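You operate a simulated robot arm through the tools that you are given. There is no shell and no other tool. Be economical: measure what you need, move in short steps, check, and stop when the job is done.

Carry out the task below with a simulated two-armed robot. There is one attempt and no reset: what you move stays moved.

## Task
Take the beige cloth from the top of the folding table and lay it out flat on the bare end of the folding table.
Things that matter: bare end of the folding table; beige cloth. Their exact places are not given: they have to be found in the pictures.

The check looks at the end state, three seconds after you hand in, the way a careful person would. Anything else that was tipped, shoved, dropped, spilled or broken makes it a failure. Flat cloth is picked up by pressing the open fingertips on it (5 to 10 N) and closing them slowly along it; thin cloth reads only 2 to 8 mm in the jaws.

## Robot
Two 7-joint arms with two-finger parallel grippers on one trunk, on a base that drives. Base frame: it is fixed to the floor where the robot stands at the start and does not move with it; the origin is under the middle of the robot, x ahead of it, y to its left, z up; the surface under the hand at the start is at about z = 740. Lengths are in mm, angles in rad, forces in N, time in s.
The left shoulder is at the start at [71, 156, 1055], the right one opposite. Places, roughly: bare end of the folding table [800, 600, 700]. Payload 3.91 kg a hand.
Tool frame (each hand has its own): the origin (TCP) lies between the finger pads and is the grasp point; the fingertips stand 30 mm ahead of it; z points along the fingers, y is the line along which they close. The gripper opens to 110 mm. The fingers are 20 mm wide and 10 mm thick; the gripper's body (48 by 112 mm) begins 55 mm behind the TCP.
Orientation is told as [roll, pitch, yaw] about the base's x, y, z axes, in that order, counted from this pose: with the fingers straight down and closing along the base's y, the tool's x points along the base's -x, its y along +y and its z along -z.

## Interface
- The arms move only by the tool servo_tool. It takes "left_motion", "right_motion" or both (then of equal length, played together; a hand with none holds still); each is text: rows parted by semicolons, each of 7 numbers parted by spaces: the shift along the tool's x, y, z in m, then the turn, a rotation vector about the tool's x, y, z in rad, then the opening, from 0 (shut) to 1 (fully open). In form: tx ty tz rx ry rz grip; .... A call has 1 to 12 rows; each row shifts and turns the commanded pose from where the row before left it, along the tool's axes as they then stand. Each row takes 0.2 s and may step no farther than 50 mm and 0.15 rad from the row before; otherwise, or with a gripper value out of range, the whole call is refused. A pose out of reach is approached as far as the arm can. The call stops where the force on the tool passes 40 N (or 10 N more than at its start, if that is more) or the arm is blocked; 0.2 s more then pass. The fingers move at their own pace (about 108 mm/s each) and stop on an object; they squeeze with about 31 N. The grip force told is the motor's: it shows also when the fingers shut on nothing. Time passes only in rows, and 0.2 s behind the last, so rows that do not move let the fingers close. It gives the time, the measured TCP pose, the force on the tool (base axes), the opening and the grip force at its end, in the units of the frame above (readings bear some noise), with the torque about the TCP (base axes, N m) and any sound that the robot's microphone picked up.
- Cameras (640 x 400 px; columns grow to the right, rows downward): "scene" is now at [131.7, 34.1, 1281.9]; the picture's right is [0.38, -0.93, 0.00], its down [-0.54, -0.22, -0.81] and it looks along [0.75, 0.31, -0.59] (base axes); focal length 291 px, centre (320, 200). "left" rides on the left gripper at [72, -17, -103] in its tool frame; the picture's right is [0.23, 0.97, 0.00], its down [-0.76, 0.18, -0.62] and it looks along [-0.61, 0.14, 0.78] (tool axes); focal length 222 px, centre (320, 200). "right" rides on the right gripper at [72, 17, -103] in its tool frame; the picture's right is [-0.23, 0.97, 0.00], its down [-0.76, -0.18, -0.62] and it looks along [-0.61, -0.14, 0.78] (tool axes); focal length 222 px, centre (320, 200).
- grab_frame(camera): a new picture of that camera. The clock stands still meanwhile.
- lift_body(by): slides the trunk up (or, below 0, down) by that many mm; the arms and the scene camera ride with it, the base frame stays. It gives what a move gives, with no picture.
- roll_base(legs): drives the robot by 1 to 6 legs, each [ahead, left, turn to the left] in mm, mm and rad, along the robot's own axes; the way and the turn of a leg run together, so that a leg with both is an arc; at most 1500 mm and 3.142 rad a leg. The arms and the cameras ride along, it lands a little off, and it stops where it bumps. It gives what a move gives.
- aim_head(pan, tilt): turns the head with the scene camera to pan (to the left, within 1.501 rad either way) and tilt (down, from -0.506 to 1.204), counted from straight ahead of the robot. It gives what a move gives.
- probe_pixels(camera, pixels): for up to 12 pixels [column, row] of the newest picture of that camera ("zoom" is the newest enlarged one), the place [x, y, z] in the base frame of the surface seen there, good to about 2 mm. The clock stands still meanwhile.
- zoom(camera, box): a new picture of the part [left, top, right, bottom] of that camera's present view, enlarged. The clock stands still meanwhile.
- finish_job(): hands the job in; it is judged then, once.

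Go step by step. Measure first, check grasps and placings, and put right what went wrong. The budget is 80 turns and 70 pictures, counting those below and the enlarged ones. Unless the task says otherwise, let go and move clear before handing in, and close with one line.

The tools are called after "Request:" as a command line: name --argument value ..., lists and objects as JSON in quotes. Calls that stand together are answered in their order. servo_tool: Moves the arms, as the interface text tells. Its arguments: {"type":"object","properties":{"left_motion":{"type":"string"},"right_motion":{"type":"string"}},"required":[]} The other tools are called the same way: lift_body (by) slides the trunk up or down; roll_base (legs) drives the base; aim_head (pan, tilt) turns the head that bears the scene camera; grab_frame (camera) takes a picture; probe_pixels (camera, pixels) gives the place of the surface under pixels of a picture; zoom (camera, box) takes an enlarged picture of a part of a camera's view; finish_job () hands the job in.

At the start:

```text
time: 0.0
left_ee_pos: [608.1, 645.0, 1078.6]
left_orientation: [0.0, 0.0, 0.0]
left_ft_force: [-0.2, -0.3, -0.1]
left_moment: [-0.02, 0.0, 0.01]
left_finger_gap: 110.1
left_gripper_force: 0.0
right_ee_pos: [727.0, 56.2, 1067.8]
right_orientation: [-0.001, 0.001, 0.0]
right_ft_force: [0.8, -0.4, 0.3]
right_moment: [0.0, 0.0, -0.02]
right_finger_gap: 110.2
right_gripper_force: 0.2
trunk travel left (down, up): [-500.0, 440.0]
robot x, y, heading: [1.6, 1.4, 0.005]
head pan, tilt: [0.389, 0.625]
```

scene: 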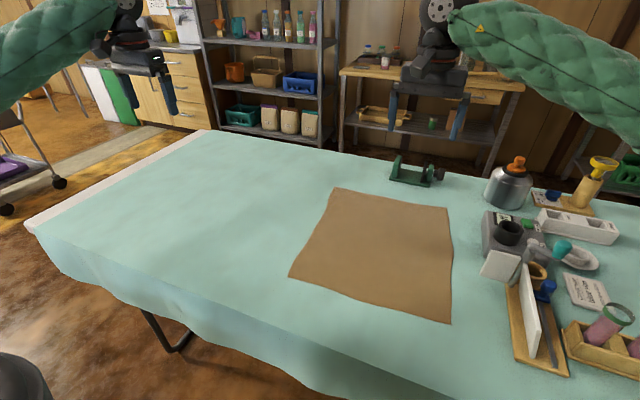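
right: 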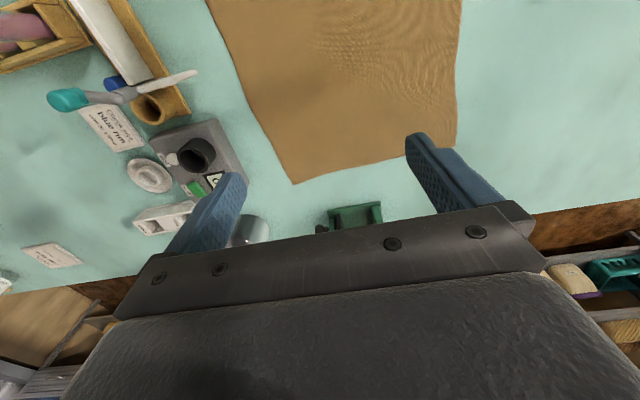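
left: 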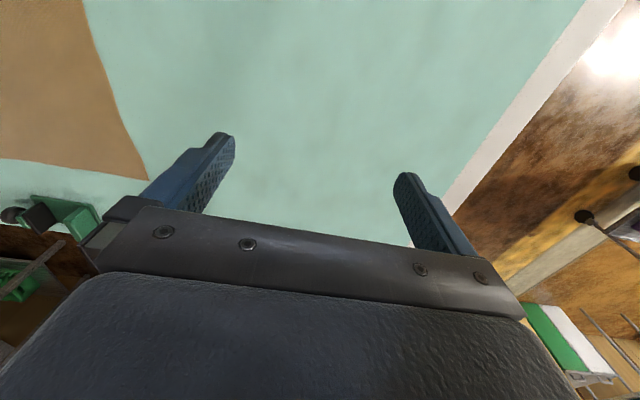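

The beige cloth lies flat with corners near pixels (332,188), (448,207), (451,323), (289,276); the left half of the table is bare. I'll measure the corners and the table.

Request:
probe_pixels --camera "scene" --pixels '[[334, 189], [447, 208], [450, 321], [291, 275], [380, 250], [205, 132], [30, 225], [250, 200], [150, 200], [400, 180], [190, 145], [60, 222]]'

Request:
zoom --camera "scene" --box '[260, 150, 500, 340]'

```text
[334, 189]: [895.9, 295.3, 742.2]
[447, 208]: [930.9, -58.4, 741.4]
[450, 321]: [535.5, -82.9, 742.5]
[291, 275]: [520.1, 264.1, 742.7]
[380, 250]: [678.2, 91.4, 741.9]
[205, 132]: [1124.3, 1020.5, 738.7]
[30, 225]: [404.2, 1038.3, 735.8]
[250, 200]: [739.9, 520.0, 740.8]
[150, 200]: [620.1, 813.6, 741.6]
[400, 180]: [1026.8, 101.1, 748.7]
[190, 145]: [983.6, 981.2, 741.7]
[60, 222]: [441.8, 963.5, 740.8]
```

```text
2.11 times, centred on (380, 245) of scene
```

zoom: 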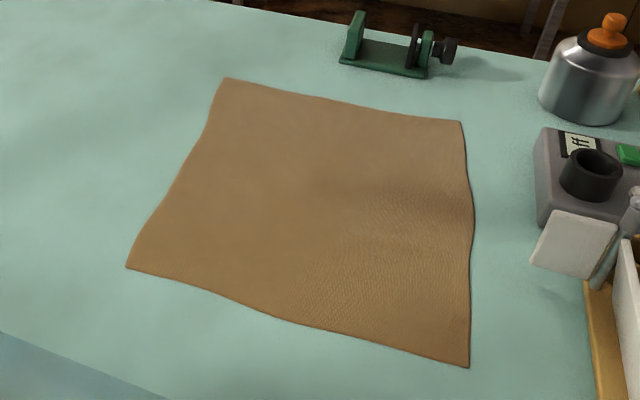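

Cloth is about 390 (x) by 350 (y), centred near (720,105), near corners D(520,264) and C(535,-83). Plan: pinch the two near corners, lift, drive left, lay it down pulling toward me. First I'll move both hands over the corners.

Request:
servo_tool --left_motion "0.0068 -0.0405 0.024 0 0 0 0.4;0.0068 -0.0405 0.024 0 0 0 0.4;0.0068 -0.0405 0.024 0 0 0 0.4;0.0068 -0.0405 0.024 0 0 0 0.4;0.0068 -0.0405 0.024 0 0 0 0.4;0.0068 -0.0405 0.024 0 0 0 0.4;0.0068 -0.0405 0.024 0 0 0 0.4;0.0068 -0.0405 0.024 0 0 0 0.4;0.0068 -0.0405 0.024 0 0 0 0.4;0.0068 -0.0405 0.024 0 0 0 0.4;0 0 0 0 0 0 0.4" --right_motion "0.0174 -0.0113 0.023 0 0 0 0.4;0.0174 -0.0113 0.023 0 0 0 0.4;0.0174 -0.0113 0.023 0 0 0 0.4;0.0174 -0.0113 0.023 0 0 0 0.4;0.0174 -0.0113 0.023 0 0 0 0.4;0.0174 -0.0113 0.023 0 0 0 0.4;0.0174 -0.0113 0.023 0 0 0 0.4;0.0174 -0.0113 0.023 0 0 0 0.4;0.0174 -0.0113 0.023 0 0 0 0.4;0.0174 -0.0113 0.023 0 0 0 0.4;0 0 0 0 0 0 0.4"

Request:
aim_head --pan 0.15 --tilt 0.85

Request:
grab_frame --camera "scene"

```text
time: 2.4
left_ee_pos: [541.1, 242.1, 842.7]
left_orientation: [0.0, 0.0, -0.001]
left_ft_force: [0.1, 0.9, -0.8]
left_moment: [-0.01, 0.0, 0.03]
left_finger_gap: 43.8
left_gripper_force: 0.0
right_ee_pos: [551.5, -55.3, 837.6]
right_orientation: [0.0, 0.002, 0.001]
right_ft_force: [0.2, -0.1, 0.1]
right_moment: [0.01, -0.01, -0.03]
right_finger_gap: 44.0
right_gripper_force: 0.1
trunk travel left (down, up): [-500.0, 440.0]
robot x, y, heading: [-1.6, -0.9, -0.001]
head pan, tilt: [0.389, 0.625]
```

```text
time: 3.2
left_ee_pos: [542.0, 241.4, 841.8]
left_orientation: [-0.001, -0.001, 0.001]
left_ft_force: [-0.2, 0.1, 0.4]
left_moment: [0.0, -0.01, -0.01]
left_finger_gap: 44.0
left_gripper_force: 0.0
right_ee_pos: [552.5, -56.3, 836.8]
right_orientation: [0.001, 0.0, 0.001]
right_ft_force: [-0.2, -0.4, -0.6]
right_moment: [-0.03, -0.02, -0.03]
right_finger_gap: 43.9
right_gripper_force: 0.0
trunk travel left (down, up): [-500.0, 440.0]
robot x, y, heading: [1.7, 1.0, -0.002]
head pan, tilt: [0.15, 0.85]
```

```text
65 pictures are left
```

scene: 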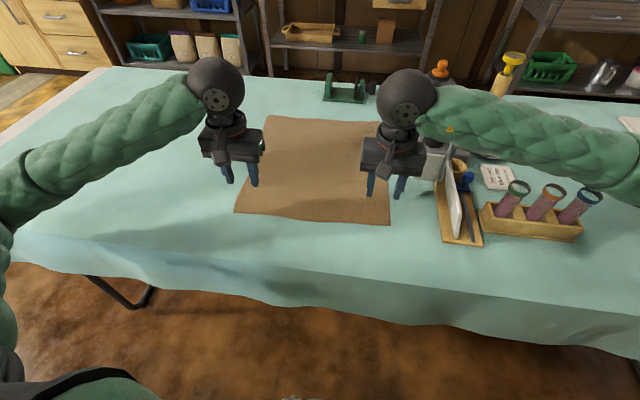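

Hands hover over the near corners (236,213) and (389,223). I check corner places and the holder at (445,200) for clearance.

Request:
probe_pixels --camera "scene" --pixels '[[238, 211], [388, 222], [443, 195], [434, 175], [437, 230], [320, 218]]'

```text
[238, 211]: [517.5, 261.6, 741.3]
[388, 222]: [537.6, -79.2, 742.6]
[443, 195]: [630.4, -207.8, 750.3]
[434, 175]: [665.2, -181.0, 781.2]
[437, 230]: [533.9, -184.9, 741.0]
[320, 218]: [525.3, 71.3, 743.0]
```

Clearances are fine. Descending to just above the cloth.

Request:
servo_tool --left_motion "0 0 0.022 0 0 0 0.4;0 0 0.022 0 0 0 0.4;0 0 0.022 0 0 0 0.4;0 0 0.003 0 0 0 0.4;0 0 0 0 0 0 0.4" --right_motion "0 0 0.021 0 0 0 0.4;0 0 0.021 0 0 0 0.4;0 0 0.020 0 0 0 0.4;0 0 0.002 0 0 0 0.4;0 0 0 0 0 0 0.4"

```text
time: 4.4
left_ee_pos: [540.7, 242.4, 772.7]
left_orientation: [0.002, -0.001, 0.0]
left_ft_force: [0.1, 0.0, -0.1]
left_moment: [0.01, 0.01, 0.01]
left_finger_gap: 44.0
left_gripper_force: 0.2
right_ee_pos: [552.3, -57.9, 774.5]
right_orientation: [0.001, 0.0, 0.001]
right_ft_force: [0.6, 0.3, 0.0]
right_moment: [0.0, 0.01, 0.01]
right_finger_gap: 44.0
right_gripper_force: 0.1
trunk travel left (down, up): [-500.0, 440.0]
robot x, y, heading: [0.2, 0.3, -0.001]
head pan, tilt: [0.15, 0.85]
```

No contact yet; a few more millimetres.

Request:
servo_tool --left_motion "0 0 0.002 0 0 0 0.4;0 0 0.001 0 0 0 0.4;0 0 0 0 0 0 0.4" --right_motion "0 0 0.003 0 0 0 0.4;0 0 0.002 0 0 0 0.4;0 0 0 0 0 0 0.4"

```text
time: 5.2
left_ee_pos: [540.2, 241.4, 770.9]
left_orientation: [-0.001, -0.005, 0.004]
left_ft_force: [10.1, 7.5, 29.4]
left_moment: [0.37, -0.17, -0.09]
left_finger_gap: 43.9
left_gripper_force: 0.1
right_ee_pos: [552.8, -57.4, 772.6]
right_orientation: [0.0, -0.002, 0.0]
right_ft_force: [-0.7, 0.1, 7.5]
right_moment: [-0.09, 0.07, -0.01]
right_finger_gap: 44.1
right_gripper_force: 0.0
trunk travel left (down, up): [-500.0, 440.0]
robot x, y, heading: [2.8, 4.1, 0.001]
head pan, tilt: [0.15, 0.85]
```

Left presses 29 N (too much), right 7.5 N (good). I back the left off by 1.5 mm.

Request:
servo_tool --left_motion "0 0 -0.0017 0 0 0 0.4;0 0 0 0 0 0 0.4"

```text
time: 5.8
left_ee_pos: [539.3, 241.1, 773.0]
left_orientation: [0.0, -0.003, 0.0]
left_ft_force: [9.2, 4.3, 20.3]
left_moment: [0.21, -0.2, -0.07]
left_finger_gap: 44.2
left_gripper_force: 0.4
right_ee_pos: [552.5, -58.4, 772.0]
right_orientation: [0.0, -0.003, -0.001]
right_ft_force: [-0.5, 1.5, 16.3]
right_moment: [-0.17, 0.04, -0.01]
right_finger_gap: 43.9
right_gripper_force: 0.1
trunk travel left (down, up): [-500.0, 440.0]
robot x, y, heading: [0.5, -0.2, 0.004]
head pan, tilt: [0.15, 0.85]
```

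Request:
servo_tool --left_motion "0 0 -0.0015 0 0 0 0.4;0 0 0 0 0 0 0.4" --right_motion "0 0 -0.001 0 0 0 0.4;0 0 0 0 0 0 0.4"

```text
time: 6.4
left_ee_pos: [539.4, 240.5, 771.8]
left_orientation: [-0.001, 0.0, 0.002]
left_ft_force: [1.8, 2.7, 5.9]
left_moment: [0.15, -0.02, 0.01]
left_finger_gap: 44.5
left_gripper_force: 0.6
right_ee_pos: [553.7, -58.3, 771.2]
right_orientation: [0.0, -0.001, -0.001]
right_ft_force: [-2.7, 0.6, 12.3]
right_moment: [-0.1, 0.15, -0.05]
right_finger_gap: 44.1
right_gripper_force: 0.0
trunk travel left (down, up): [-500.0, 440.0]
robot x, y, heading: [-0.7, 1.9, 0.0]
head pan, tilt: [0.15, 0.85]
```

Pressing 6 N and 12 N; now closing both slowly.

Request:
servo_tool --left_motion "0 0 0 0 0 0 0.36;0 0 0 0 0 0 0.32;0 0 0 0 0 0 0.28;0 0 0 0 0 0 0.24;0 0 0 0 0 0 0.2;0 0 0 0 0 0 0.16;0 0 0 0 0 0 0.12;0 0 0 0 0 0 0.08;0 0 0 0 0 0 0.04;0 0 0 0 0 0 0;0 0 0 0 0 0 0" --right_motion "0 0 0 0 0 0 0.36;0 0 0 0 0 0 0.32;0 0 0 0 0 0 0.28;0 0 0 0 0 0 0.24;0 0 0 0 0 0 0.2;0 0 0 0 0 0 0.16;0 0 0 0 0 0 0.12;0 0 0 0 0 0 0.08;0 0 0 0 0 0 0.04;0 0 0 0 0 0 0;0 0 0 0 0 0 0"

Request:
grab_frame --camera "scene"

```text
time: 8.8
left_ee_pos: [540.6, 239.7, 772.3]
left_orientation: [0.0, 0.003, -0.001]
left_ft_force: [-0.7, -0.5, 0.7]
left_moment: [-0.03, -0.02, -0.01]
left_finger_gap: 0.3
left_gripper_force: 31.0
right_ee_pos: [553.9, -58.1, 771.8]
right_orientation: [-0.001, -0.001, -0.001]
right_ft_force: [-0.4, -0.8, 10.7]
right_moment: [-0.03, 0.01, 0.01]
right_finger_gap: 7.3
right_gripper_force: 31.2
trunk travel left (down, up): [-500.0, 440.0]
robot x, y, heading: [1.3, 1.8, 0.005]
head pan, tilt: [0.15, 0.85]
```

```text
64 pictures are left
```

scene: 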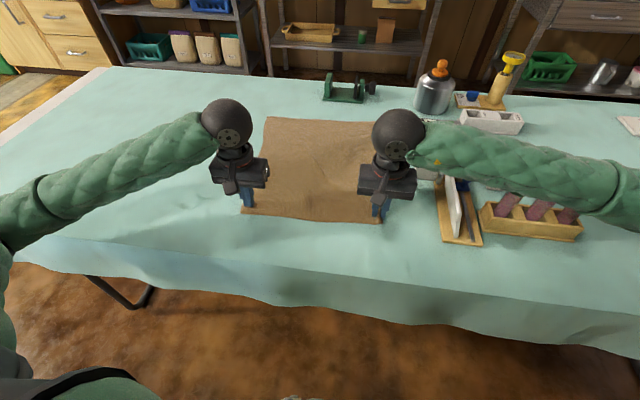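

The right hand holds cloth (7.3 mm), the left shut on nothing (0.3 mm). I'll reopen the left slightly raised and press again a bit firmer.

Request:
servo_tool --left_motion "0 0 -0.008 0 0 0 0;0 -0.006 0 0 0 0 0.4;0 0 0 0 0 0 0.4;0 0 0.006 0 0 0 0.4;0 0 0.002 0 0 0 0.4;0 0 0.0007 0 0 0 0.4;0 0 0 0 0 0 0.4"

Request:
zoom --camera "scene" --box '[200, 140, 420, 270]'

```text
time: 10.4
left_ee_pos: [539.7, 234.4, 770.8]
left_orientation: [0.0, -0.002, 0.0]
left_ft_force: [-6.6, -1.5, 22.1]
left_moment: [-0.02, 0.28, 0.06]
left_finger_gap: 44.0
left_gripper_force: 0.1
right_ee_pos: [553.2, -57.3, 771.8]
right_orientation: [0.0, 0.0, 0.0]
right_ft_force: [0.8, 1.1, 1.1]
right_moment: [0.03, -0.05, -0.01]
right_finger_gap: 7.1
right_gripper_force: 30.9
trunk travel left (down, up): [-500.0, 440.0]
robot x, y, heading: [1.4, -0.0, -0.001]
head pan, tilt: [0.15, 0.85]
```

```text
2.91 times, centred on (310, 205) of scene
```

zoom: 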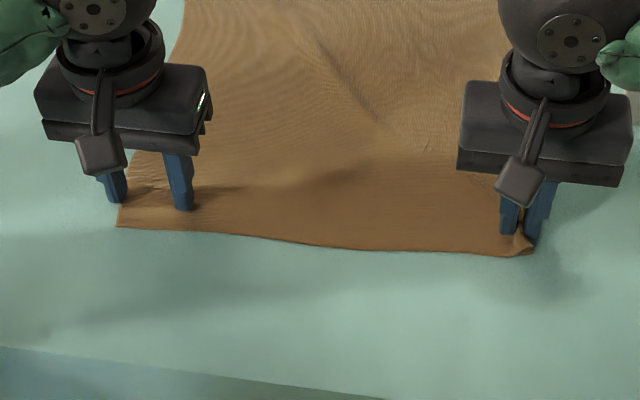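

Left's outer finger is right at the cloth's side edge, which explains the miss. Moving it 14 mm inward and pressing again.

Request:
servo_tool --left_motion "0 0 -0.006 0 0 0 0.4;0 -0.014 0 0 0 0 0.4;0 0 0.004 0 0 0 0.4;0 0 0.0012 0 0 0 0.4;0 0 0 0 0 0 0.4"

```text
time: 11.6
left_ee_pos: [538.9, 219.6, 771.5]
left_orientation: [0.002, 0.001, 0.0]
left_ft_force: [0.7, 1.3, 1.8]
left_moment: [0.06, -0.01, -0.01]
left_finger_gap: 44.2
left_gripper_force: 0.2
right_ee_pos: [552.8, -58.6, 771.6]
right_orientation: [0.0, 0.0, 0.001]
right_ft_force: [-2.4, -1.0, 8.4]
right_moment: [0.0, 0.12, -0.02]
right_finger_gap: 7.2
right_gripper_force: 30.7
trunk travel left (down, up): [-500.0, 440.0]
robot x, y, heading: [-2.7, 0.2, 0.005]
head pan, tilt: [0.15, 0.85]
```

Light contact (1.8 N); add 0.8 mm and close slowly.

Request:
servo_tool --left_motion "0 0 0.0008 0 0 0 0.4;0 0 0 0 0 0 0.36;0 0 0 0 0 0 0.32;0 0 0 0 0 0 0.28;0 0 0 0 0 0 0.24;0 0 0 0 0 0 0.2;0 0 0 0 0 0 0.16;0 0 0 0 0 0 0.12;0 0 0 0 0 0 0.08;0 0 0 0 0 0 0.04;0 0 0 0 0 0 0;0 0 0 0 0 0 0"

Request:
zoom --camera "scene" --box '[200, 140, 420, 270]'

```text
time: 14.2
left_ee_pos: [539.3, 220.5, 771.0]
left_orientation: [0.001, -0.003, -0.001]
left_ft_force: [1.6, -0.6, 22.8]
left_moment: [0.1, 0.01, 0.08]
left_finger_gap: 2.1
left_gripper_force: 31.1
right_ee_pos: [554.0, -57.6, 772.0]
right_orientation: [0.001, 0.0, 0.0]
right_ft_force: [0.4, 4.8, 1.5]
right_moment: [0.11, 0.01, 0.04]
right_finger_gap: 7.1
right_gripper_force: 31.0
trunk travel left (down, up): [-500.0, 440.0]
robot x, y, heading: [-0.3, 0.4, -0.001]
head pan, tilt: [0.15, 0.85]
```

```text
2.91 times, centred on (310, 205) of scene
```

zoom: 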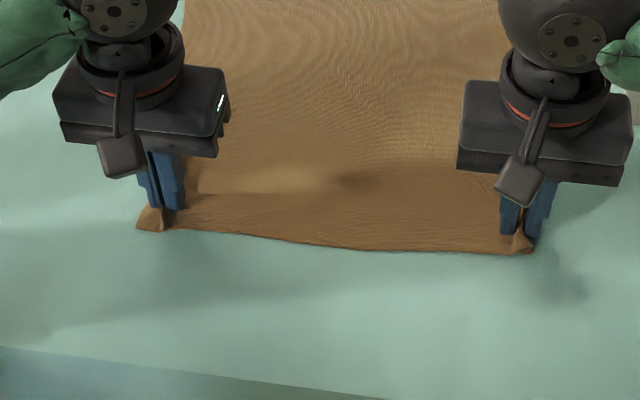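

Both corners are pinched (2.1 and 7.1 mm). Test lift of 60 mm.

Request:
servo_tool --left_motion "0 0 -0.015 0 0 0 0;0 0 -0.015 0 0 0 0;0 0 -0.015 0 0 0 0;0 0 -0.015 0 0 0 0;0 0 0 0 0 0 0" --right_motion "0 0 -0.015 0 0 0 0;0 0 -0.015 0 0 0 0;0 0 -0.015 0 0 0 0;0 0 -0.015 0 0 0 0;0 0 0 0 0 0 0"

Request:
grab_frame --camera "scene"

```text
time: 15.4
left_ee_pos: [540.0, 220.3, 832.5]
left_orientation: [0.0, 0.0, -0.002]
left_ft_force: [0.5, -3.7, -0.1]
left_moment: [-0.13, 0.0, 0.07]
left_finger_gap: 2.1
left_gripper_force: 31.3
right_ee_pos: [553.5, -58.6, 833.2]
right_orientation: [0.0, -0.002, -0.001]
right_ft_force: [-0.7, 3.8, 0.3]
right_moment: [0.15, 0.03, 0.02]
right_finger_gap: 7.3
right_gripper_force: 31.1
trunk travel left (down, up): [-500.0, 440.0]
robot x, y, heading: [0.6, 2.8, -0.001]
head pan, tilt: [0.15, 0.85]
```

```text
61 pictures are left
```

scene: 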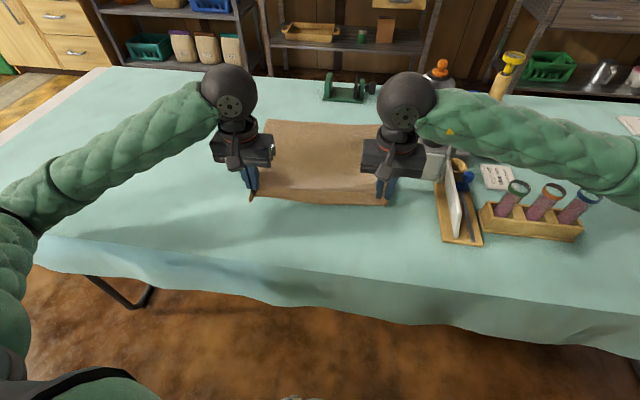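

Both hold; the cloth is slightly taut between hands, so I ease them 6 mm together and raise the trunk 380 mm.

Request:
servo_tool --left_motion "0 -0.003 0 0 0 0 0;0 0 0 0 0 0 0" --right_motion "0 0.003 0 0 0 0 0;0 0 0 0 0 0 0"

Request:
lift_body --by 380

Request:
grab_frame --camera "scene"

```text
time: 16.0
left_ee_pos: [540.2, 218.0, 832.8]
left_orientation: [-0.001, 0.001, 0.0]
left_ft_force: [0.8, 0.1, -1.0]
left_moment: [0.0, 0.02, -0.01]
left_finger_gap: 2.0
left_gripper_force: 30.6
right_ee_pos: [554.7, -53.7, 833.7]
right_orientation: [-0.001, -0.001, 0.001]
right_ft_force: [-0.2, 0.4, 0.3]
right_moment: [0.02, -0.05, 0.01]
right_finger_gap: 7.0
right_gripper_force: 30.7
trunk travel left (down, up): [-500.0, 440.0]
robot x, y, heading: [1.5, -3.4, 0.002]
head pan, tilt: [0.15, 0.85]
```

```text
time: 19.6
left_ee_pos: [539.9, 217.3, 1212.9]
left_orientation: [0.001, 0.0, 0.001]
left_ft_force: [-0.6, -0.9, -0.1]
left_moment: [-0.01, 0.02, 0.0]
left_finger_gap: 2.3
left_gripper_force: 30.8
right_ee_pos: [553.9, -55.3, 1212.7]
right_orientation: [-0.001, -0.001, 0.001]
right_ft_force: [0.3, 0.7, -0.9]
right_moment: [0.05, -0.03, 0.01]
right_finger_gap: 7.0
right_gripper_force: 30.6
trunk travel left (down, up): [-880.0, 60.0]
robot x, y, heading: [-1.7, -0.3, 0.002]
head pan, tilt: [0.15, 0.85]
```

```text
60 pictures are left
```

scene: 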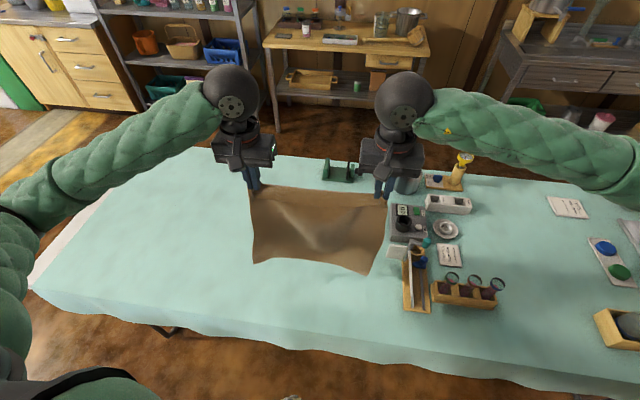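

The cloth hangs freely with its lower edge around (255,262)-(368,272). I probe the lower edge, then drive left 550 mm.

Request:
probe_pixels --camera "scene" --pixels '[[256, 260], [368, 270], [310, 262], [255, 195], [382, 200]]'

Request:
roll_base --legs '[[0, 550, 0]]'

Request:
grab_frame --camera "scene"

```text
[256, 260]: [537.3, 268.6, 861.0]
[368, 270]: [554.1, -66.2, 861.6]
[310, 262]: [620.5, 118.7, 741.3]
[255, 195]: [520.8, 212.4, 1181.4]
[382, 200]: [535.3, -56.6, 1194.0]
```

```text
time: 21.1
left_ee_pos: [535.1, 325.9, 1214.4]
left_orientation: [-0.004, -0.005, 0.002]
left_ft_force: [-0.6, -0.1, -0.5]
left_moment: [-0.05, -0.03, 0.01]
left_finger_gap: 1.8
left_gripper_force: 31.0
right_ee_pos: [549.7, 53.7, 1214.5]
right_orientation: [-0.005, -0.004, 0.002]
right_ft_force: [-0.4, 1.5, 1.0]
right_moment: [0.0, -0.03, 0.01]
right_finger_gap: 7.0
right_gripper_force: 31.4
trunk travel left (down, up): [-880.0, 60.0]
robot x, y, heading: [0.1, 105.5, 0.002]
head pan, tilt: [0.15, 0.85]
stopped in leg 1: the robot was blocked; the commanded pose is now the measured one
```

```text
59 pictures are left
```

scene: 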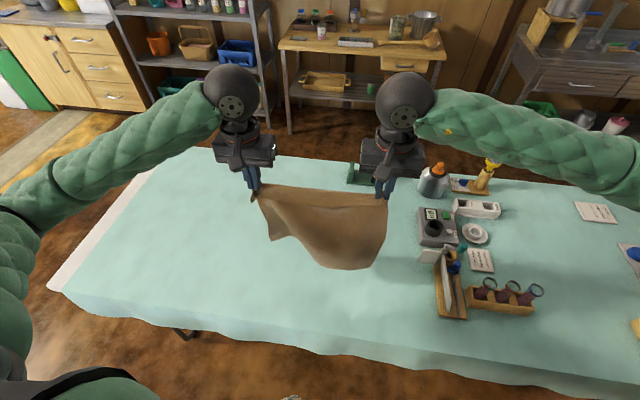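

The base was blocked after 105 mm by something on the left. I look there.

Request:
aim_head --pan 1.2 --tilt 0.9

Request:
grab_frame --camera "scene"

```text
time: 22.4
left_ee_pos: [543.9, 319.8, 1211.4]
left_orientation: [0.0, 0.002, 0.002]
left_ft_force: [-0.2, 0.1, -0.3]
left_moment: [0.01, 0.01, 0.0]
left_finger_gap: 2.1
left_gripper_force: 30.8
right_ee_pos: [558.3, 48.6, 1210.4]
right_orientation: [0.0, 0.001, 0.001]
right_ft_force: [-0.5, -0.5, -0.8]
right_moment: [0.03, 0.02, 0.01]
right_finger_gap: 7.2
right_gripper_force: 30.8
trunk travel left (down, up): [-880.0, 60.0]
robot x, y, heading: [-1.0, 101.4, -0.002]
head pan, tilt: [1.201, 0.901]
```

```text
58 pictures are left
```

scene: 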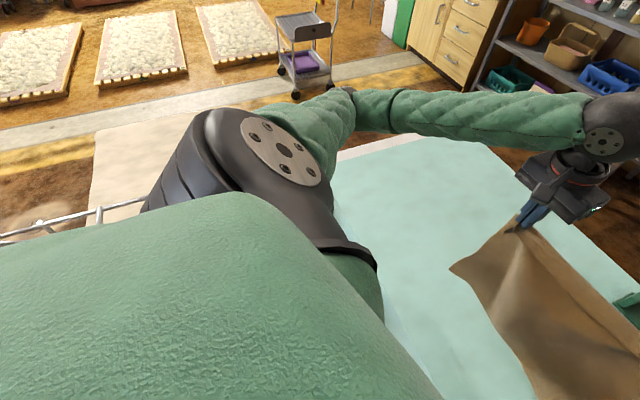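

A beige surface and a metal rail appear on the left at (110,180) and (60,225). I measure them.

Request:
probe_pixels --camera "scene" --pixels '[[110, 140], [100, 190], [130, 190], [200, 110], [20, 235], [80, 217], [100, 210], [350, 150], [40, 222], [60, 180]]'

Request:
aim_head --pan 1.5 --tilt 0.5

Request:
grab_frame --camera "scene"

```text
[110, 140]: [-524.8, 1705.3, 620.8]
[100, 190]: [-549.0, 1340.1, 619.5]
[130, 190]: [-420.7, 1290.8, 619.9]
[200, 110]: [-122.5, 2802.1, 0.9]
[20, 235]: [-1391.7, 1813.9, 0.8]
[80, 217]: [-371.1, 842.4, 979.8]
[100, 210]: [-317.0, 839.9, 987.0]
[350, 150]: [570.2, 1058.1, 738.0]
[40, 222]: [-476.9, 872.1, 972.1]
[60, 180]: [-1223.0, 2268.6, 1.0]
```

```text
time: 23.3
left_ee_pos: [542.8, 320.8, 1212.7]
left_orientation: [-0.001, 0.0, 0.001]
left_ft_force: [0.2, -0.1, -0.6]
left_moment: [-0.01, 0.05, -0.02]
left_finger_gap: 2.4
left_gripper_force: 30.5
right_ee_pos: [556.1, 49.2, 1212.6]
right_orientation: [-0.002, 0.001, 0.0]
right_ft_force: [-0.2, -0.2, 0.1]
right_moment: [0.01, 0.03, 0.0]
right_finger_gap: 7.2
right_gripper_force: 30.9
trunk travel left (down, up): [-880.0, 60.0]
robot x, y, heading: [1.1, 107.1, 0.005]
head pan, tilt: [1.499, 0.499]
```

```text
57 pictures are left
```

scene: 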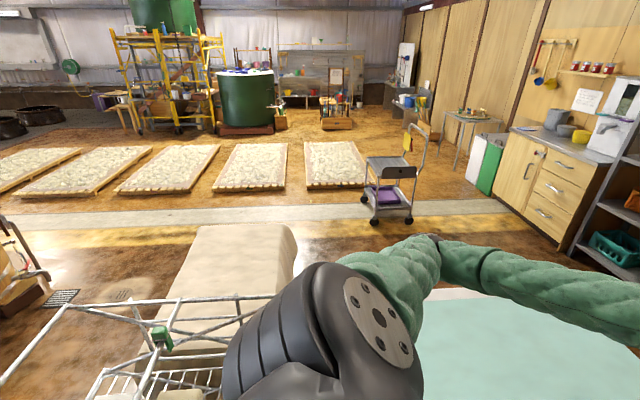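

A wire rack stands just to the robot's left (pixels (150,330)). I measure its extent to find a free way.

Request:
probe_pixels --camera "scene" --pixels '[[75, 308], [270, 297], [160, 335], [230, 350], [10, 375], [130, 385], [215, 395], [100, 378], [250, 250], [200, 250]]'

Request:
aim_head --pan 1.5 --tilt 1.2

Request:
grab_frame --camera "scene"

```text
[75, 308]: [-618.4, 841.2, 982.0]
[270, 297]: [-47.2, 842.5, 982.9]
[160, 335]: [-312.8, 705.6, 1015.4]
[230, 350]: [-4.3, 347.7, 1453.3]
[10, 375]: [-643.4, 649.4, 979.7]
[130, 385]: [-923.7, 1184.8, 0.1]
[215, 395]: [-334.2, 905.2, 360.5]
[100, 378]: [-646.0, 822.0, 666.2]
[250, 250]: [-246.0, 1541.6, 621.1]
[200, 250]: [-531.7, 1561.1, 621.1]
```

```text
time: 24.3
left_ee_pos: [542.1, 320.9, 1211.9]
left_orientation: [-0.002, 0.0, 0.001]
left_ft_force: [-0.3, -2.1, -0.5]
left_moment: [-0.02, 0.02, -0.03]
left_finger_gap: 2.2
left_gripper_force: 31.6
right_ee_pos: [556.0, 48.1, 1211.7]
right_orientation: [-0.003, 0.001, 0.001]
right_ft_force: [0.4, 1.3, -1.1]
right_moment: [0.04, -0.03, 0.01]
right_finger_gap: 6.9
right_gripper_force: 30.7
trunk travel left (down, up): [-880.0, 60.0]
robot x, y, heading: [2.3, 100.0, 0.001]
head pan, tilt: [1.499, 1.201]
```

```text
56 pictures are left
```

scene: 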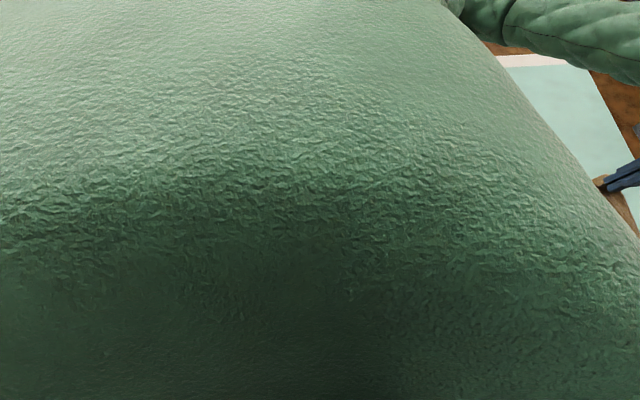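

The rack (x −640…0, y up to 840, top 980) blocks sideways driving. I check the room in front, between base and table, before choosing a stance.

Request:
aim_head --pan 0.75 --tilt 1.2

Request:
grab_frame --camera "scene"

```text
time: 25.4
left_ee_pos: [541.4, 321.0, 1212.2]
left_orientation: [-0.002, 0.001, 0.003]
left_ft_force: [-0.5, -1.3, -1.0]
left_moment: [-0.01, -0.01, -0.02]
left_finger_gap: 2.4
left_gripper_force: 30.9
right_ee_pos: [557.2, 48.3, 1213.1]
right_orientation: [-0.001, 0.003, 0.0]
right_ft_force: [-0.9, 0.7, 0.4]
right_moment: [0.02, 0.0, -0.03]
right_finger_gap: 7.0
right_gripper_force: 30.8
trunk travel left (down, up): [-880.0, 60.0]
robot x, y, heading: [0.6, 103.9, 0.005]
head pan, tilt: [0.75, 1.201]
```

```text
55 pictures are left
```

scene: 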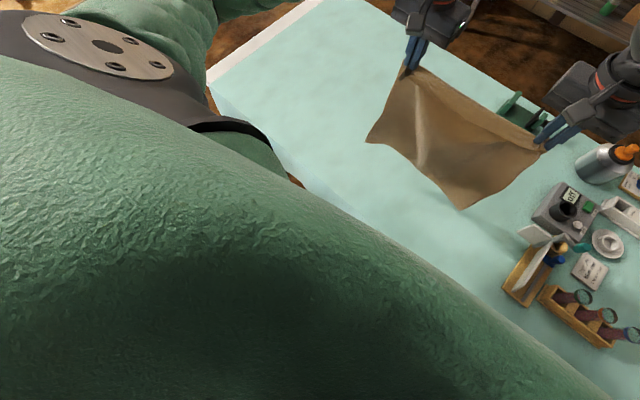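

Request:
probe_pixels --camera "scene" --pixels '[[278, 150], [300, 180], [270, 135], [490, 290], [222, 100]]'

Request:
aim_head --pan 0.2 --tilt 1.0

Request:
grab_frame --camera "scene"

```text
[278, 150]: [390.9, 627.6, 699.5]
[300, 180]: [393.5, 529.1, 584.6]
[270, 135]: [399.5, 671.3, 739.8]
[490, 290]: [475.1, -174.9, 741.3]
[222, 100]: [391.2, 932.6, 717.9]
```

```text
time: 26.4
left_ee_pos: [542.6, 321.2, 1211.3]
left_orientation: [-0.001, 0.001, 0.002]
left_ft_force: [0.4, -0.6, 0.7]
left_moment: [-0.01, 0.02, -0.01]
left_finger_gap: 2.0
left_gripper_force: 30.9
right_ee_pos: [556.5, 47.9, 1212.0]
right_orientation: [-0.001, 0.001, 0.002]
right_ft_force: [0.0, 0.7, 0.1]
right_moment: [0.02, -0.02, 0.0]
right_finger_gap: 7.0
right_gripper_force: 31.0
trunk travel left (down, up): [-880.0, 60.0]
robot x, y, heading: [5.5, 103.6, 0.007]
head pan, tilt: [0.201, 1.0]
```

```text
54 pictures are left
```

scene: 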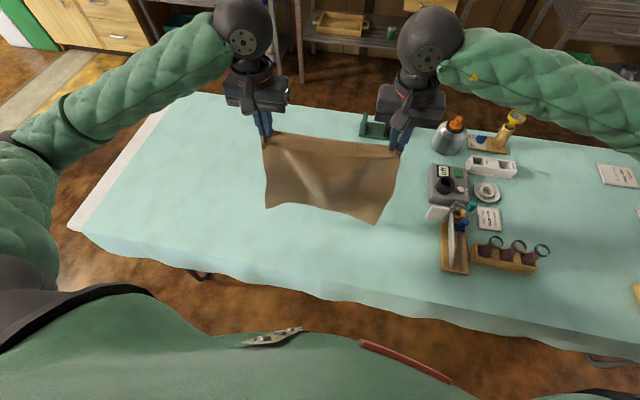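

The table's near edge is at x≈400, so there's little room ahead. I'll back off from the rack a little and turn left 0.55 rad in place, so the arms point at the bare end.

Request:
roll_base --legs '[[0, -20, 0], [0, 0, 0.55]]'

Request:
aim_head --pan 0.1 --tilt 0.9

Request:
grab_frame --camera "scene"

```text
time: 28.7
left_ee_pos: [345.9, 553.3, 1212.2]
left_orientation: [-0.003, -0.001, 0.556]
left_ft_force: [1.1, -0.9, -0.8]
left_moment: [-0.04, 0.01, -0.04]
left_finger_gap: 2.0
left_gripper_force: 31.1
right_ee_pos: [502.5, 328.0, 1212.4]
right_orientation: [-0.001, 0.001, 0.555]
right_ft_force: [-0.4, 2.4, 0.0]
right_moment: [0.03, 0.0, -0.02]
right_finger_gap: 2.5
right_gripper_force: 31.0
trunk travel left (down, up): [-880.0, 60.0]
robot x, y, heading: [2.3, 81.2, 0.565]
head pan, tilt: [0.201, 1.0]
```

```text
time: 29.4
left_ee_pos: [346.6, 553.0, 1211.5]
left_orientation: [0.0, -0.001, 0.555]
left_ft_force: [0.5, -1.7, -0.5]
left_moment: [-0.04, -0.02, 0.0]
left_finger_gap: 2.0
left_gripper_force: 31.0
right_ee_pos: [502.6, 328.8, 1211.4]
right_orientation: [-0.003, 0.002, 0.557]
right_ft_force: [-0.2, 1.2, -0.7]
right_moment: [0.03, 0.01, -0.01]
right_finger_gap: 2.5
right_gripper_force: 31.3
trunk travel left (down, up): [-880.0, 60.0]
robot x, y, heading: [4.7, 82.6, 0.564]
head pan, tilt: [0.099, 0.901]
```

```text
53 pictures are left
```

scene: 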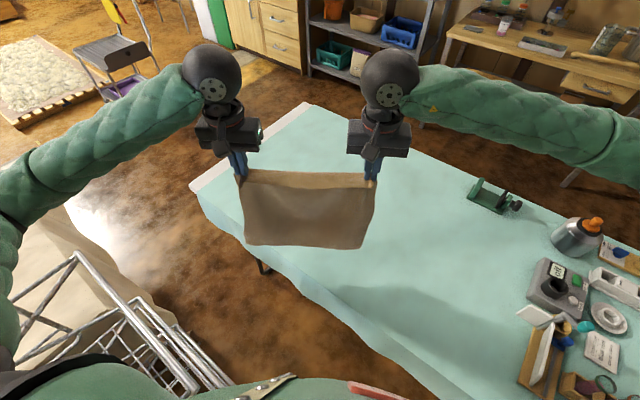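

Turn succeeded and both grips hold. The rack's front edge runs (75,255)-(230,380); I probe it to see whether driving diagonally forward is possible.

Request:
probe_pixels --camera "scene" --pixels '[[75, 256], [140, 310], [175, 325], [210, 365], [190, 300], [262, 270], [120, 200], [60, 215], [240, 320], [290, 370], [110, 320], [330, 340]]'

Request:
zoom --camera "scene" --box '[0, 200, 340, 400]'

```text
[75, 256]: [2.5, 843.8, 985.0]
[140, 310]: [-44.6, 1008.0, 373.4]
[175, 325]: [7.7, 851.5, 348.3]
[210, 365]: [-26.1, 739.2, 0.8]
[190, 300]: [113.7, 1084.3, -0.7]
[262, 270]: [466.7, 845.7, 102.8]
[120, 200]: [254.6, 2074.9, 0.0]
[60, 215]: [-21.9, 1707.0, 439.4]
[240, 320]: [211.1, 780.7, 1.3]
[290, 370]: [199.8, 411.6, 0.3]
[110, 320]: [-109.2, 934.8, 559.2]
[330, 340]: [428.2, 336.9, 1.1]
```

```text
1.88 times, centred on (170, 300) of scene
```

zoom: 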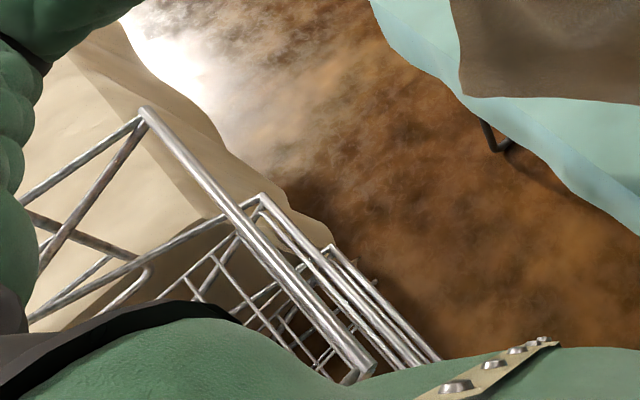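

The rack only reaches x≈10 and the floor ahead is clear to x≈400. I'll extend both hands outward 440 mm with fingers tilted 0.6 rad outward to learn the actual reach.

Request:
servo_tool --left_motion "-0.04 0 0 0 -0.1 0 0;-0.0398 0 0.004 0 -0.1 0 0;-0.0392 0 0.0079 0 -0.1 0 0;-0.0382 0 0.0118 0 -0.1 0 0;-0.0368 0 0.0156 0 -0.1 0 0;-0.0351 0 0.0192 0 -0.1 0 0;-0.033 0 0.0226 0 0 0 0;-0.033 0 0.0226 0 0 0 0;-0.033 0 0.0226 0 0 0 0;-0.033 0 0.0226 0 0 0 0;-0.033 0 0.0226 0 0 0 0;0 0 0 0 0 0 0" --right_motion "-0.04 0 0 0 -0.1 0 0;-0.0398 0 0.004 0 -0.1 0 0;-0.0392 0 0.0079 0 -0.1 0 0;-0.0382 0 0.0118 0 -0.1 0 0;-0.0368 0 0.0156 0 -0.1 0 0;-0.0351 0 0.0192 0 -0.1 0 0;-0.033 0 0.0226 0 0 0 0;-0.033 0 0.0226 0 0 0 0;-0.033 0 0.0226 0 0 0 0;-0.033 0 0.0226 0 0 0 0;-0.033 0 0.0226 0 0 0 0;0 0 0 0 0 0 0"

Request:
grab_frame --camera "scene"

```text
time: 32.0
left_ee_pos: [721.6, 782.3, 1211.8]
left_orientation: [-0.003, -0.597, 0.557]
left_ft_force: [0.6, -1.1, 0.4]
left_moment: [-0.07, -0.05, -0.05]
left_finger_gap: 2.2
left_gripper_force: 31.2
right_ee_pos: [876.9, 558.2, 1215.6]
right_orientation: [-0.001, -0.598, 0.556]
right_ft_force: [-0.2, 1.7, 0.3]
right_moment: [0.03, 0.04, 0.02]
right_finger_gap: 2.7
right_gripper_force: 31.2
trunk travel left (down, up): [-880.0, 60.0]
robot x, y, heading: [5.3, 85.2, 0.559]
head pan, tilt: [0.099, 0.901]
```

```text
51 pictures are left
```

scene: 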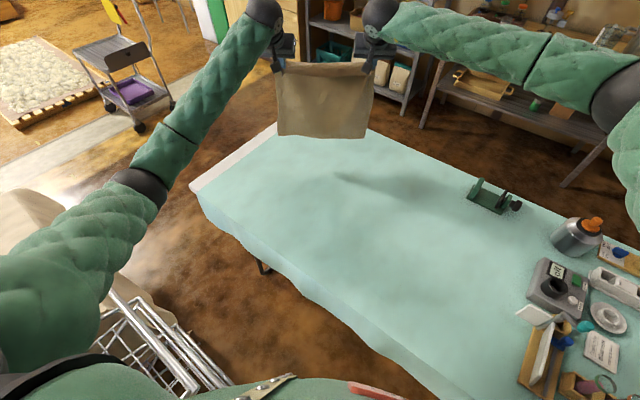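

Reach is good: hands at radius ≈990, z 1212. To put the cloth well on the table I need ≈85 mm more; I check the floor clearance right in front of the body at (290..345,372..395).

Request:
probe_pixels --camera "scene" --pixels '[[285, 372], [305, 374], [320, 375], [340, 378], [300, 390], [340, 392], [375, 390], [380, 380], [250, 388], [360, 372]]'

```text
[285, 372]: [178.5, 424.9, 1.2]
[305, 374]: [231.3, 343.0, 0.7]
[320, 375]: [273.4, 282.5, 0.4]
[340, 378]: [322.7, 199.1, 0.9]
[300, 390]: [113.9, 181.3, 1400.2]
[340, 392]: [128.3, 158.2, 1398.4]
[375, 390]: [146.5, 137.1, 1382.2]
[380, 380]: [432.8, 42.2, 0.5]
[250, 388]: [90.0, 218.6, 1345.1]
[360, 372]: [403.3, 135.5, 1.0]
```

The base front is under ≈300 mm from its axis, so 65 mm in +x is safe. I drive that, then tilt to 0.9 and extend 60 mm more.

Request:
roll_base --legs '[[55, -35, 0]]'

Request:
servo_tool --left_motion "-0.0165 0 0.0113 0 -0.1 0 0;-0.0153 0 0.0129 0 -0.1 0 0;-0.0139 0 0.0143 0 -0.1 0 0;0 0 0 0 0 0 0;0 0 0 0 0 0 0" --right_motion "-0.0165 0 0.0113 0 -0.1 0 0;-0.0153 0 0.0129 0 -0.1 0 0;-0.0139 0 0.0143 0 -0.1 0 0;0 0 0 0 0 0 0;0 0 0 0 0 0 0"

Request:
grab_frame --camera "scene"

```text
time: 33.0
left_ee_pos: [782.4, 774.4, 1217.2]
left_orientation: [-0.001, -0.607, 0.551]
left_ft_force: [0.4, -1.6, -0.5]
left_moment: [0.0, -0.01, -0.01]
left_finger_gap: 2.0
left_gripper_force: 31.0
right_ee_pos: [939.2, 548.7, 1222.0]
right_orientation: [0.001, -0.606, 0.549]
right_ft_force: [-1.5, 0.9, 0.3]
right_moment: [0.06, 0.05, 0.04]
right_finger_gap: 2.8
right_gripper_force: 31.7
trunk travel left (down, up): [-880.0, 60.0]
robot x, y, heading: [64.8, 83.2, 0.551]
head pan, tilt: [0.099, 0.901]
```

```text
time: 34.2
left_ee_pos: [840.1, 809.1, 1211.1]
left_orientation: [-0.003, -0.903, 0.553]
left_ft_force: [1.3, -2.5, 1.1]
left_moment: [-0.07, -0.01, -0.03]
left_finger_gap: 2.0
left_gripper_force: 31.1
right_ee_pos: [996.6, 584.9, 1217.6]
right_orientation: [-0.001, -0.899, 0.551]
right_ft_force: [-1.2, 2.5, 0.3]
right_moment: [0.07, 0.02, 0.06]
right_finger_gap: 2.3
right_gripper_force: 30.9
trunk travel left (down, up): [-880.0, 60.0]
robot x, y, heading: [63.5, 82.4, 0.554]
head pan, tilt: [0.099, 0.901]
```

```text
50 pictures are left
```

scene: 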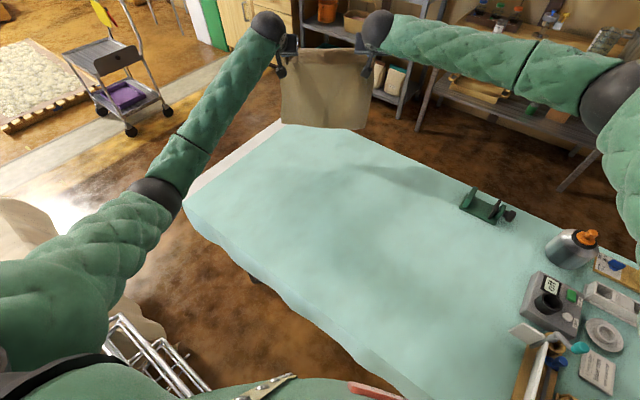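

Hands' midpoint is now (918,697); the final cloth centre would be ≈(760,600). I check the bottom edge height at (290,122)/(360,128).

Request:
probe_pixels --camera "scene" --pixels '[[290, 120], [320, 124], [355, 127], [362, 60], [290, 55], [325, 80]]'

```text
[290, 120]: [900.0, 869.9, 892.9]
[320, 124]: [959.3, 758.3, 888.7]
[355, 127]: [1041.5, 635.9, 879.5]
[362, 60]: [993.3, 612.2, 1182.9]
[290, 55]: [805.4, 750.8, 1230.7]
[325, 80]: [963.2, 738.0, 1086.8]
```

The bottom edge is at z≈870. I lower the trunk 115 mm so it just about meets the table.

Request:
lift_body --by -115

Request:
grab_frame --camera "scene"

```text
time: 35.6
left_ee_pos: [840.5, 810.0, 1095.7]
left_orientation: [-0.003, -0.9, 0.555]
left_ft_force: [2.5, -2.4, 0.1]
left_moment: [-0.08, -0.02, -0.1]
left_finger_gap: 2.1
left_gripper_force: 31.1
right_ee_pos: [995.6, 585.1, 1101.8]
right_orientation: [-0.002, -0.901, 0.551]
right_ft_force: [-2.4, 2.9, -0.1]
right_moment: [0.03, 0.04, 0.06]
right_finger_gap: 2.5
right_gripper_force: 31.4
trunk travel left (down, up): [-765.0, 175.0]
robot x, y, heading: [64.3, 86.7, 0.554]
head pan, tilt: [0.099, 0.901]
```

```text
49 pictures are left
```

scene: 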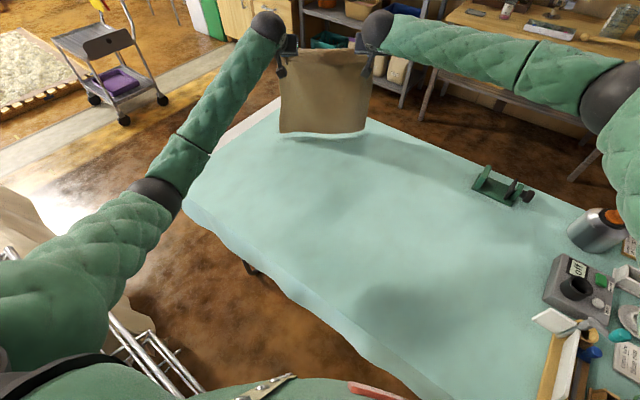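

Request:
probe_pixels --camera "scene" --pixels '[[284, 130], [320, 131], [358, 130], [320, 138]]'

```text
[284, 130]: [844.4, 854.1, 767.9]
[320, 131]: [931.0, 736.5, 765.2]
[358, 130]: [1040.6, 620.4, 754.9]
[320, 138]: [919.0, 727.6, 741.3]
```

Bottom edge is ≈15–20 mm above the table around (938,737). Now I lay: 25 mm down, then a diagonal down-and-back 320/270 mm while untilting to 0.3.

Request:
servo_tool --left_motion "0.0196 0 0.0155 0 0 0 0;0.0410 0 -0.0083 0 0.06 0 0;0.0415 0 -0.0058 0 0.06 0 0;0.0417 0 -0.0033 0 0.06 0 0;0.0419 0 -0.0008 0 0.06 0 0;0.0419 0 0.0017 0 0.06 0 0;0.0416 0 0.0042 0 0.06 0 0;0.0413 0 0.0067 0 0.06 0 0;0.0409 0 0.0091 0 0.06 0 0;0.0402 0 0.0117 0 0.06 0 0;0.0394 0 0.0140 0 0.06 0 0;0 0 0 0 0 0 0" --right_motion "0.0196 0 0.0155 0 0 0 0;0.0410 0 -0.0083 0 0.06 0 0;0.0415 0 -0.0058 0 0.06 0 0;0.0417 0 -0.0033 0 0.06 0 0;0.0419 0 -0.0008 0 0.06 0 0;0.0419 0 0.0017 0 0.06 0 0;0.0416 0 0.0042 0 0.06 0 0;0.0413 0 0.0067 0 0.06 0 0;0.0409 0 0.0091 0 0.06 0 0;0.0402 0 0.0117 0 0.06 0 0;0.0394 0 0.0140 0 0.06 0 0;0 0 0 0 0 0 0"

Request:
grab_frame --camera "scene"

```text
time: 38.5
left_ee_pos: [601.1, 618.6, 808.9]
left_orientation: [-0.002, -0.306, 0.493]
left_ft_force: [-1.1, -0.2, 0.3]
left_moment: [0.01, -0.09, -0.02]
left_finger_gap: 2.1
left_gripper_force: 31.1
right_ee_pos: [738.9, 391.4, 811.9]
right_orientation: [0.013, -0.305, 0.487]
right_ft_force: [-1.0, -0.8, 1.1]
right_moment: [0.0, -0.09, -0.02]
right_finger_gap: 2.4
right_gripper_force: 31.2
trunk travel left (down, up): [-765.0, 175.0]
robot x, y, heading: [62.0, 96.3, 0.499]
head pan, tilt: [0.099, 0.901]
stopped in row 12 (left hand): the arm was blocked; the commanded pose is now the measured one
```

```text
48 pictures are left
```

scene: 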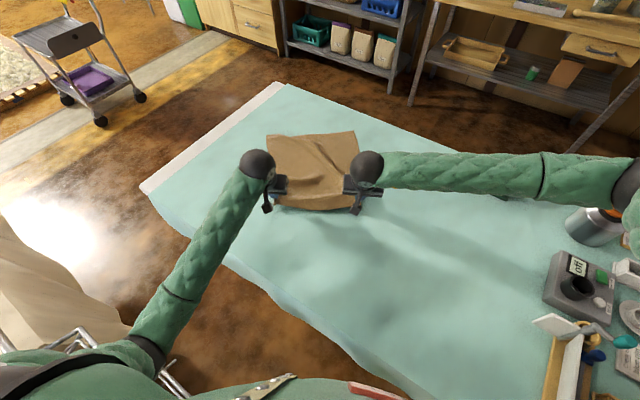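

The left arm was blocked and the base yawed by 0.05: the left elbow near (150,350) probably touches the rack. I look there closely.

Request:
aim_head --pan 0.6 --tilt 0.9

Request:
grab_frame --camera "scene"

```text
time: 39.4
left_ee_pos: [606.1, 611.3, 812.2]
left_orientation: [0.002, -0.313, 0.465]
left_ft_force: [-0.1, -1.3, -0.8]
left_moment: [0.02, -0.03, -0.05]
left_finger_gap: 2.3
left_gripper_force: 31.4
right_ee_pos: [740.5, 376.2, 817.0]
right_orientation: [0.01, -0.315, 0.463]
right_ft_force: [0.1, 0.6, -0.5]
right_moment: [-0.02, -0.01, 0.0]
right_finger_gap: 2.3
right_gripper_force: 31.1
trunk travel left (down, up): [-765.0, 175.0]
robot x, y, heading: [61.6, 105.4, 0.471]
head pan, tilt: [0.6, 0.901]
```

```text
47 pictures are left
```

scene: 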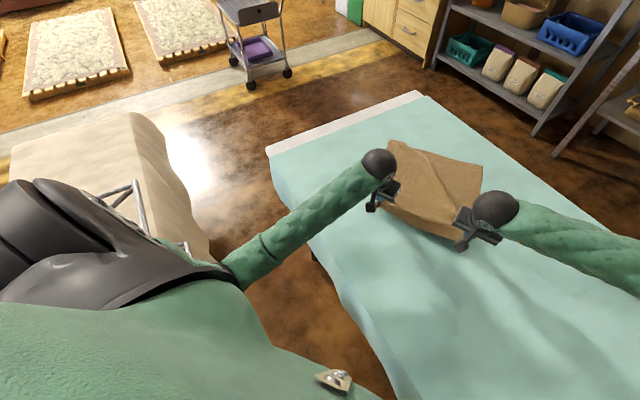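

Request:
probe_pixels --camera "scene" --pixels '[[135, 185], [142, 215], [110, 195], [185, 248], [240, 270], [220, 262], [150, 232], [270, 240]]'

Request:
zoom --camera "scene" --box '[60, 150, 320, 310]'

```text
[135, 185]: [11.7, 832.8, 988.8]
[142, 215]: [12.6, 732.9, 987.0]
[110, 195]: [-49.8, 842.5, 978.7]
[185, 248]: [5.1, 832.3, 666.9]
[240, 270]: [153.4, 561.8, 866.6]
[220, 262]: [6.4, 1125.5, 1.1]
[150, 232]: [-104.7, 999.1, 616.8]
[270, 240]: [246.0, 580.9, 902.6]
```

```text
2.46 times, centred on (190, 230) of scene
```

zoom: 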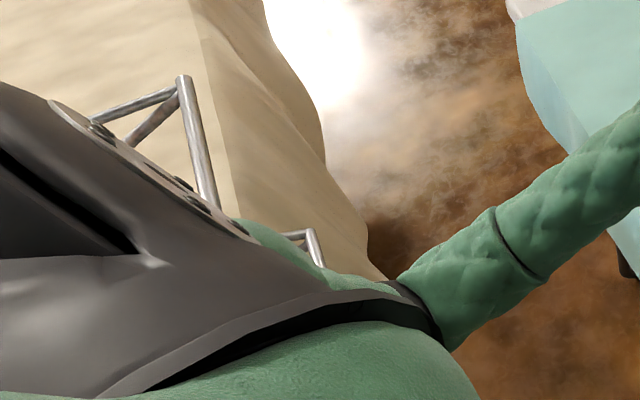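

The rack hasn't moved (corner still ≈(5,840,985)), but the left elbow leans on its front rail at x≈12. I'll relieve by moving both hands out and up 40 mm.

Request:
servo_tool --left_motion "-0.0168 0 -0.0086 0 0 0 0;-0.0168 0 -0.0086 0 0 0 0;-0.0168 0 -0.0086 0 0 0 0;0 0 0 0 0 0 0" --right_motion "-0.0168 0 -0.0086 0 0 0 0;-0.0168 0 -0.0086 0 0 0 0;-0.0168 0 -0.0086 0 0 0 0;0 0 0 0 0 0 0"

Request:
lift_body --by 120

Request:
grab_frame --camera "scene"

```text
time: 40.4
left_ee_pos: [617.7, 640.3, 850.7]
left_orientation: [-0.005, -0.314, 0.518]
left_ft_force: [-0.5, -0.1, -0.7]
left_moment: [0.01, -0.01, -0.03]
left_finger_gap: 2.1
left_gripper_force: 31.0
right_ee_pos: [757.4, 417.1, 857.6]
right_orientation: [0.002, -0.313, 0.514]
right_ft_force: [0.5, 0.7, -0.8]
right_moment: [-0.01, -0.02, 0.0]
right_finger_gap: 2.6
right_gripper_force: 30.7
trunk travel left (down, up): [-765.0, 175.0]
robot x, y, heading: [63.8, 90.5, 0.516]
head pan, tilt: [0.6, 0.901]
```

```text
time: 41.9
left_ee_pos: [610.9, 646.6, 973.9]
left_orientation: [-0.004, -0.318, 0.517]
left_ft_force: [0.1, -0.9, -1.3]
left_moment: [0.01, 0.03, 0.01]
left_finger_gap: 2.1
left_gripper_force: 31.1
right_ee_pos: [753.6, 420.0, 981.5]
right_orientation: [-0.002, -0.319, 0.513]
right_ft_force: [0.7, 0.3, -0.4]
right_moment: [0.02, 0.02, -0.02]
right_finger_gap: 2.5
right_gripper_force: 30.8
trunk travel left (down, up): [-885.0, 55.0]
robot x, y, heading: [58.4, 93.6, 0.518]
head pan, tilt: [0.6, 0.901]
```

```text
45 pictures are left
```

scene: 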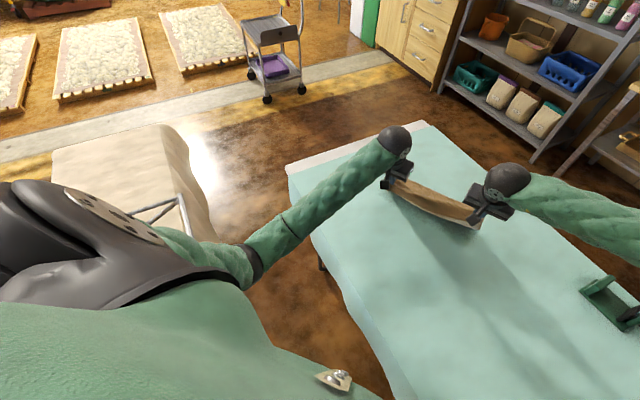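

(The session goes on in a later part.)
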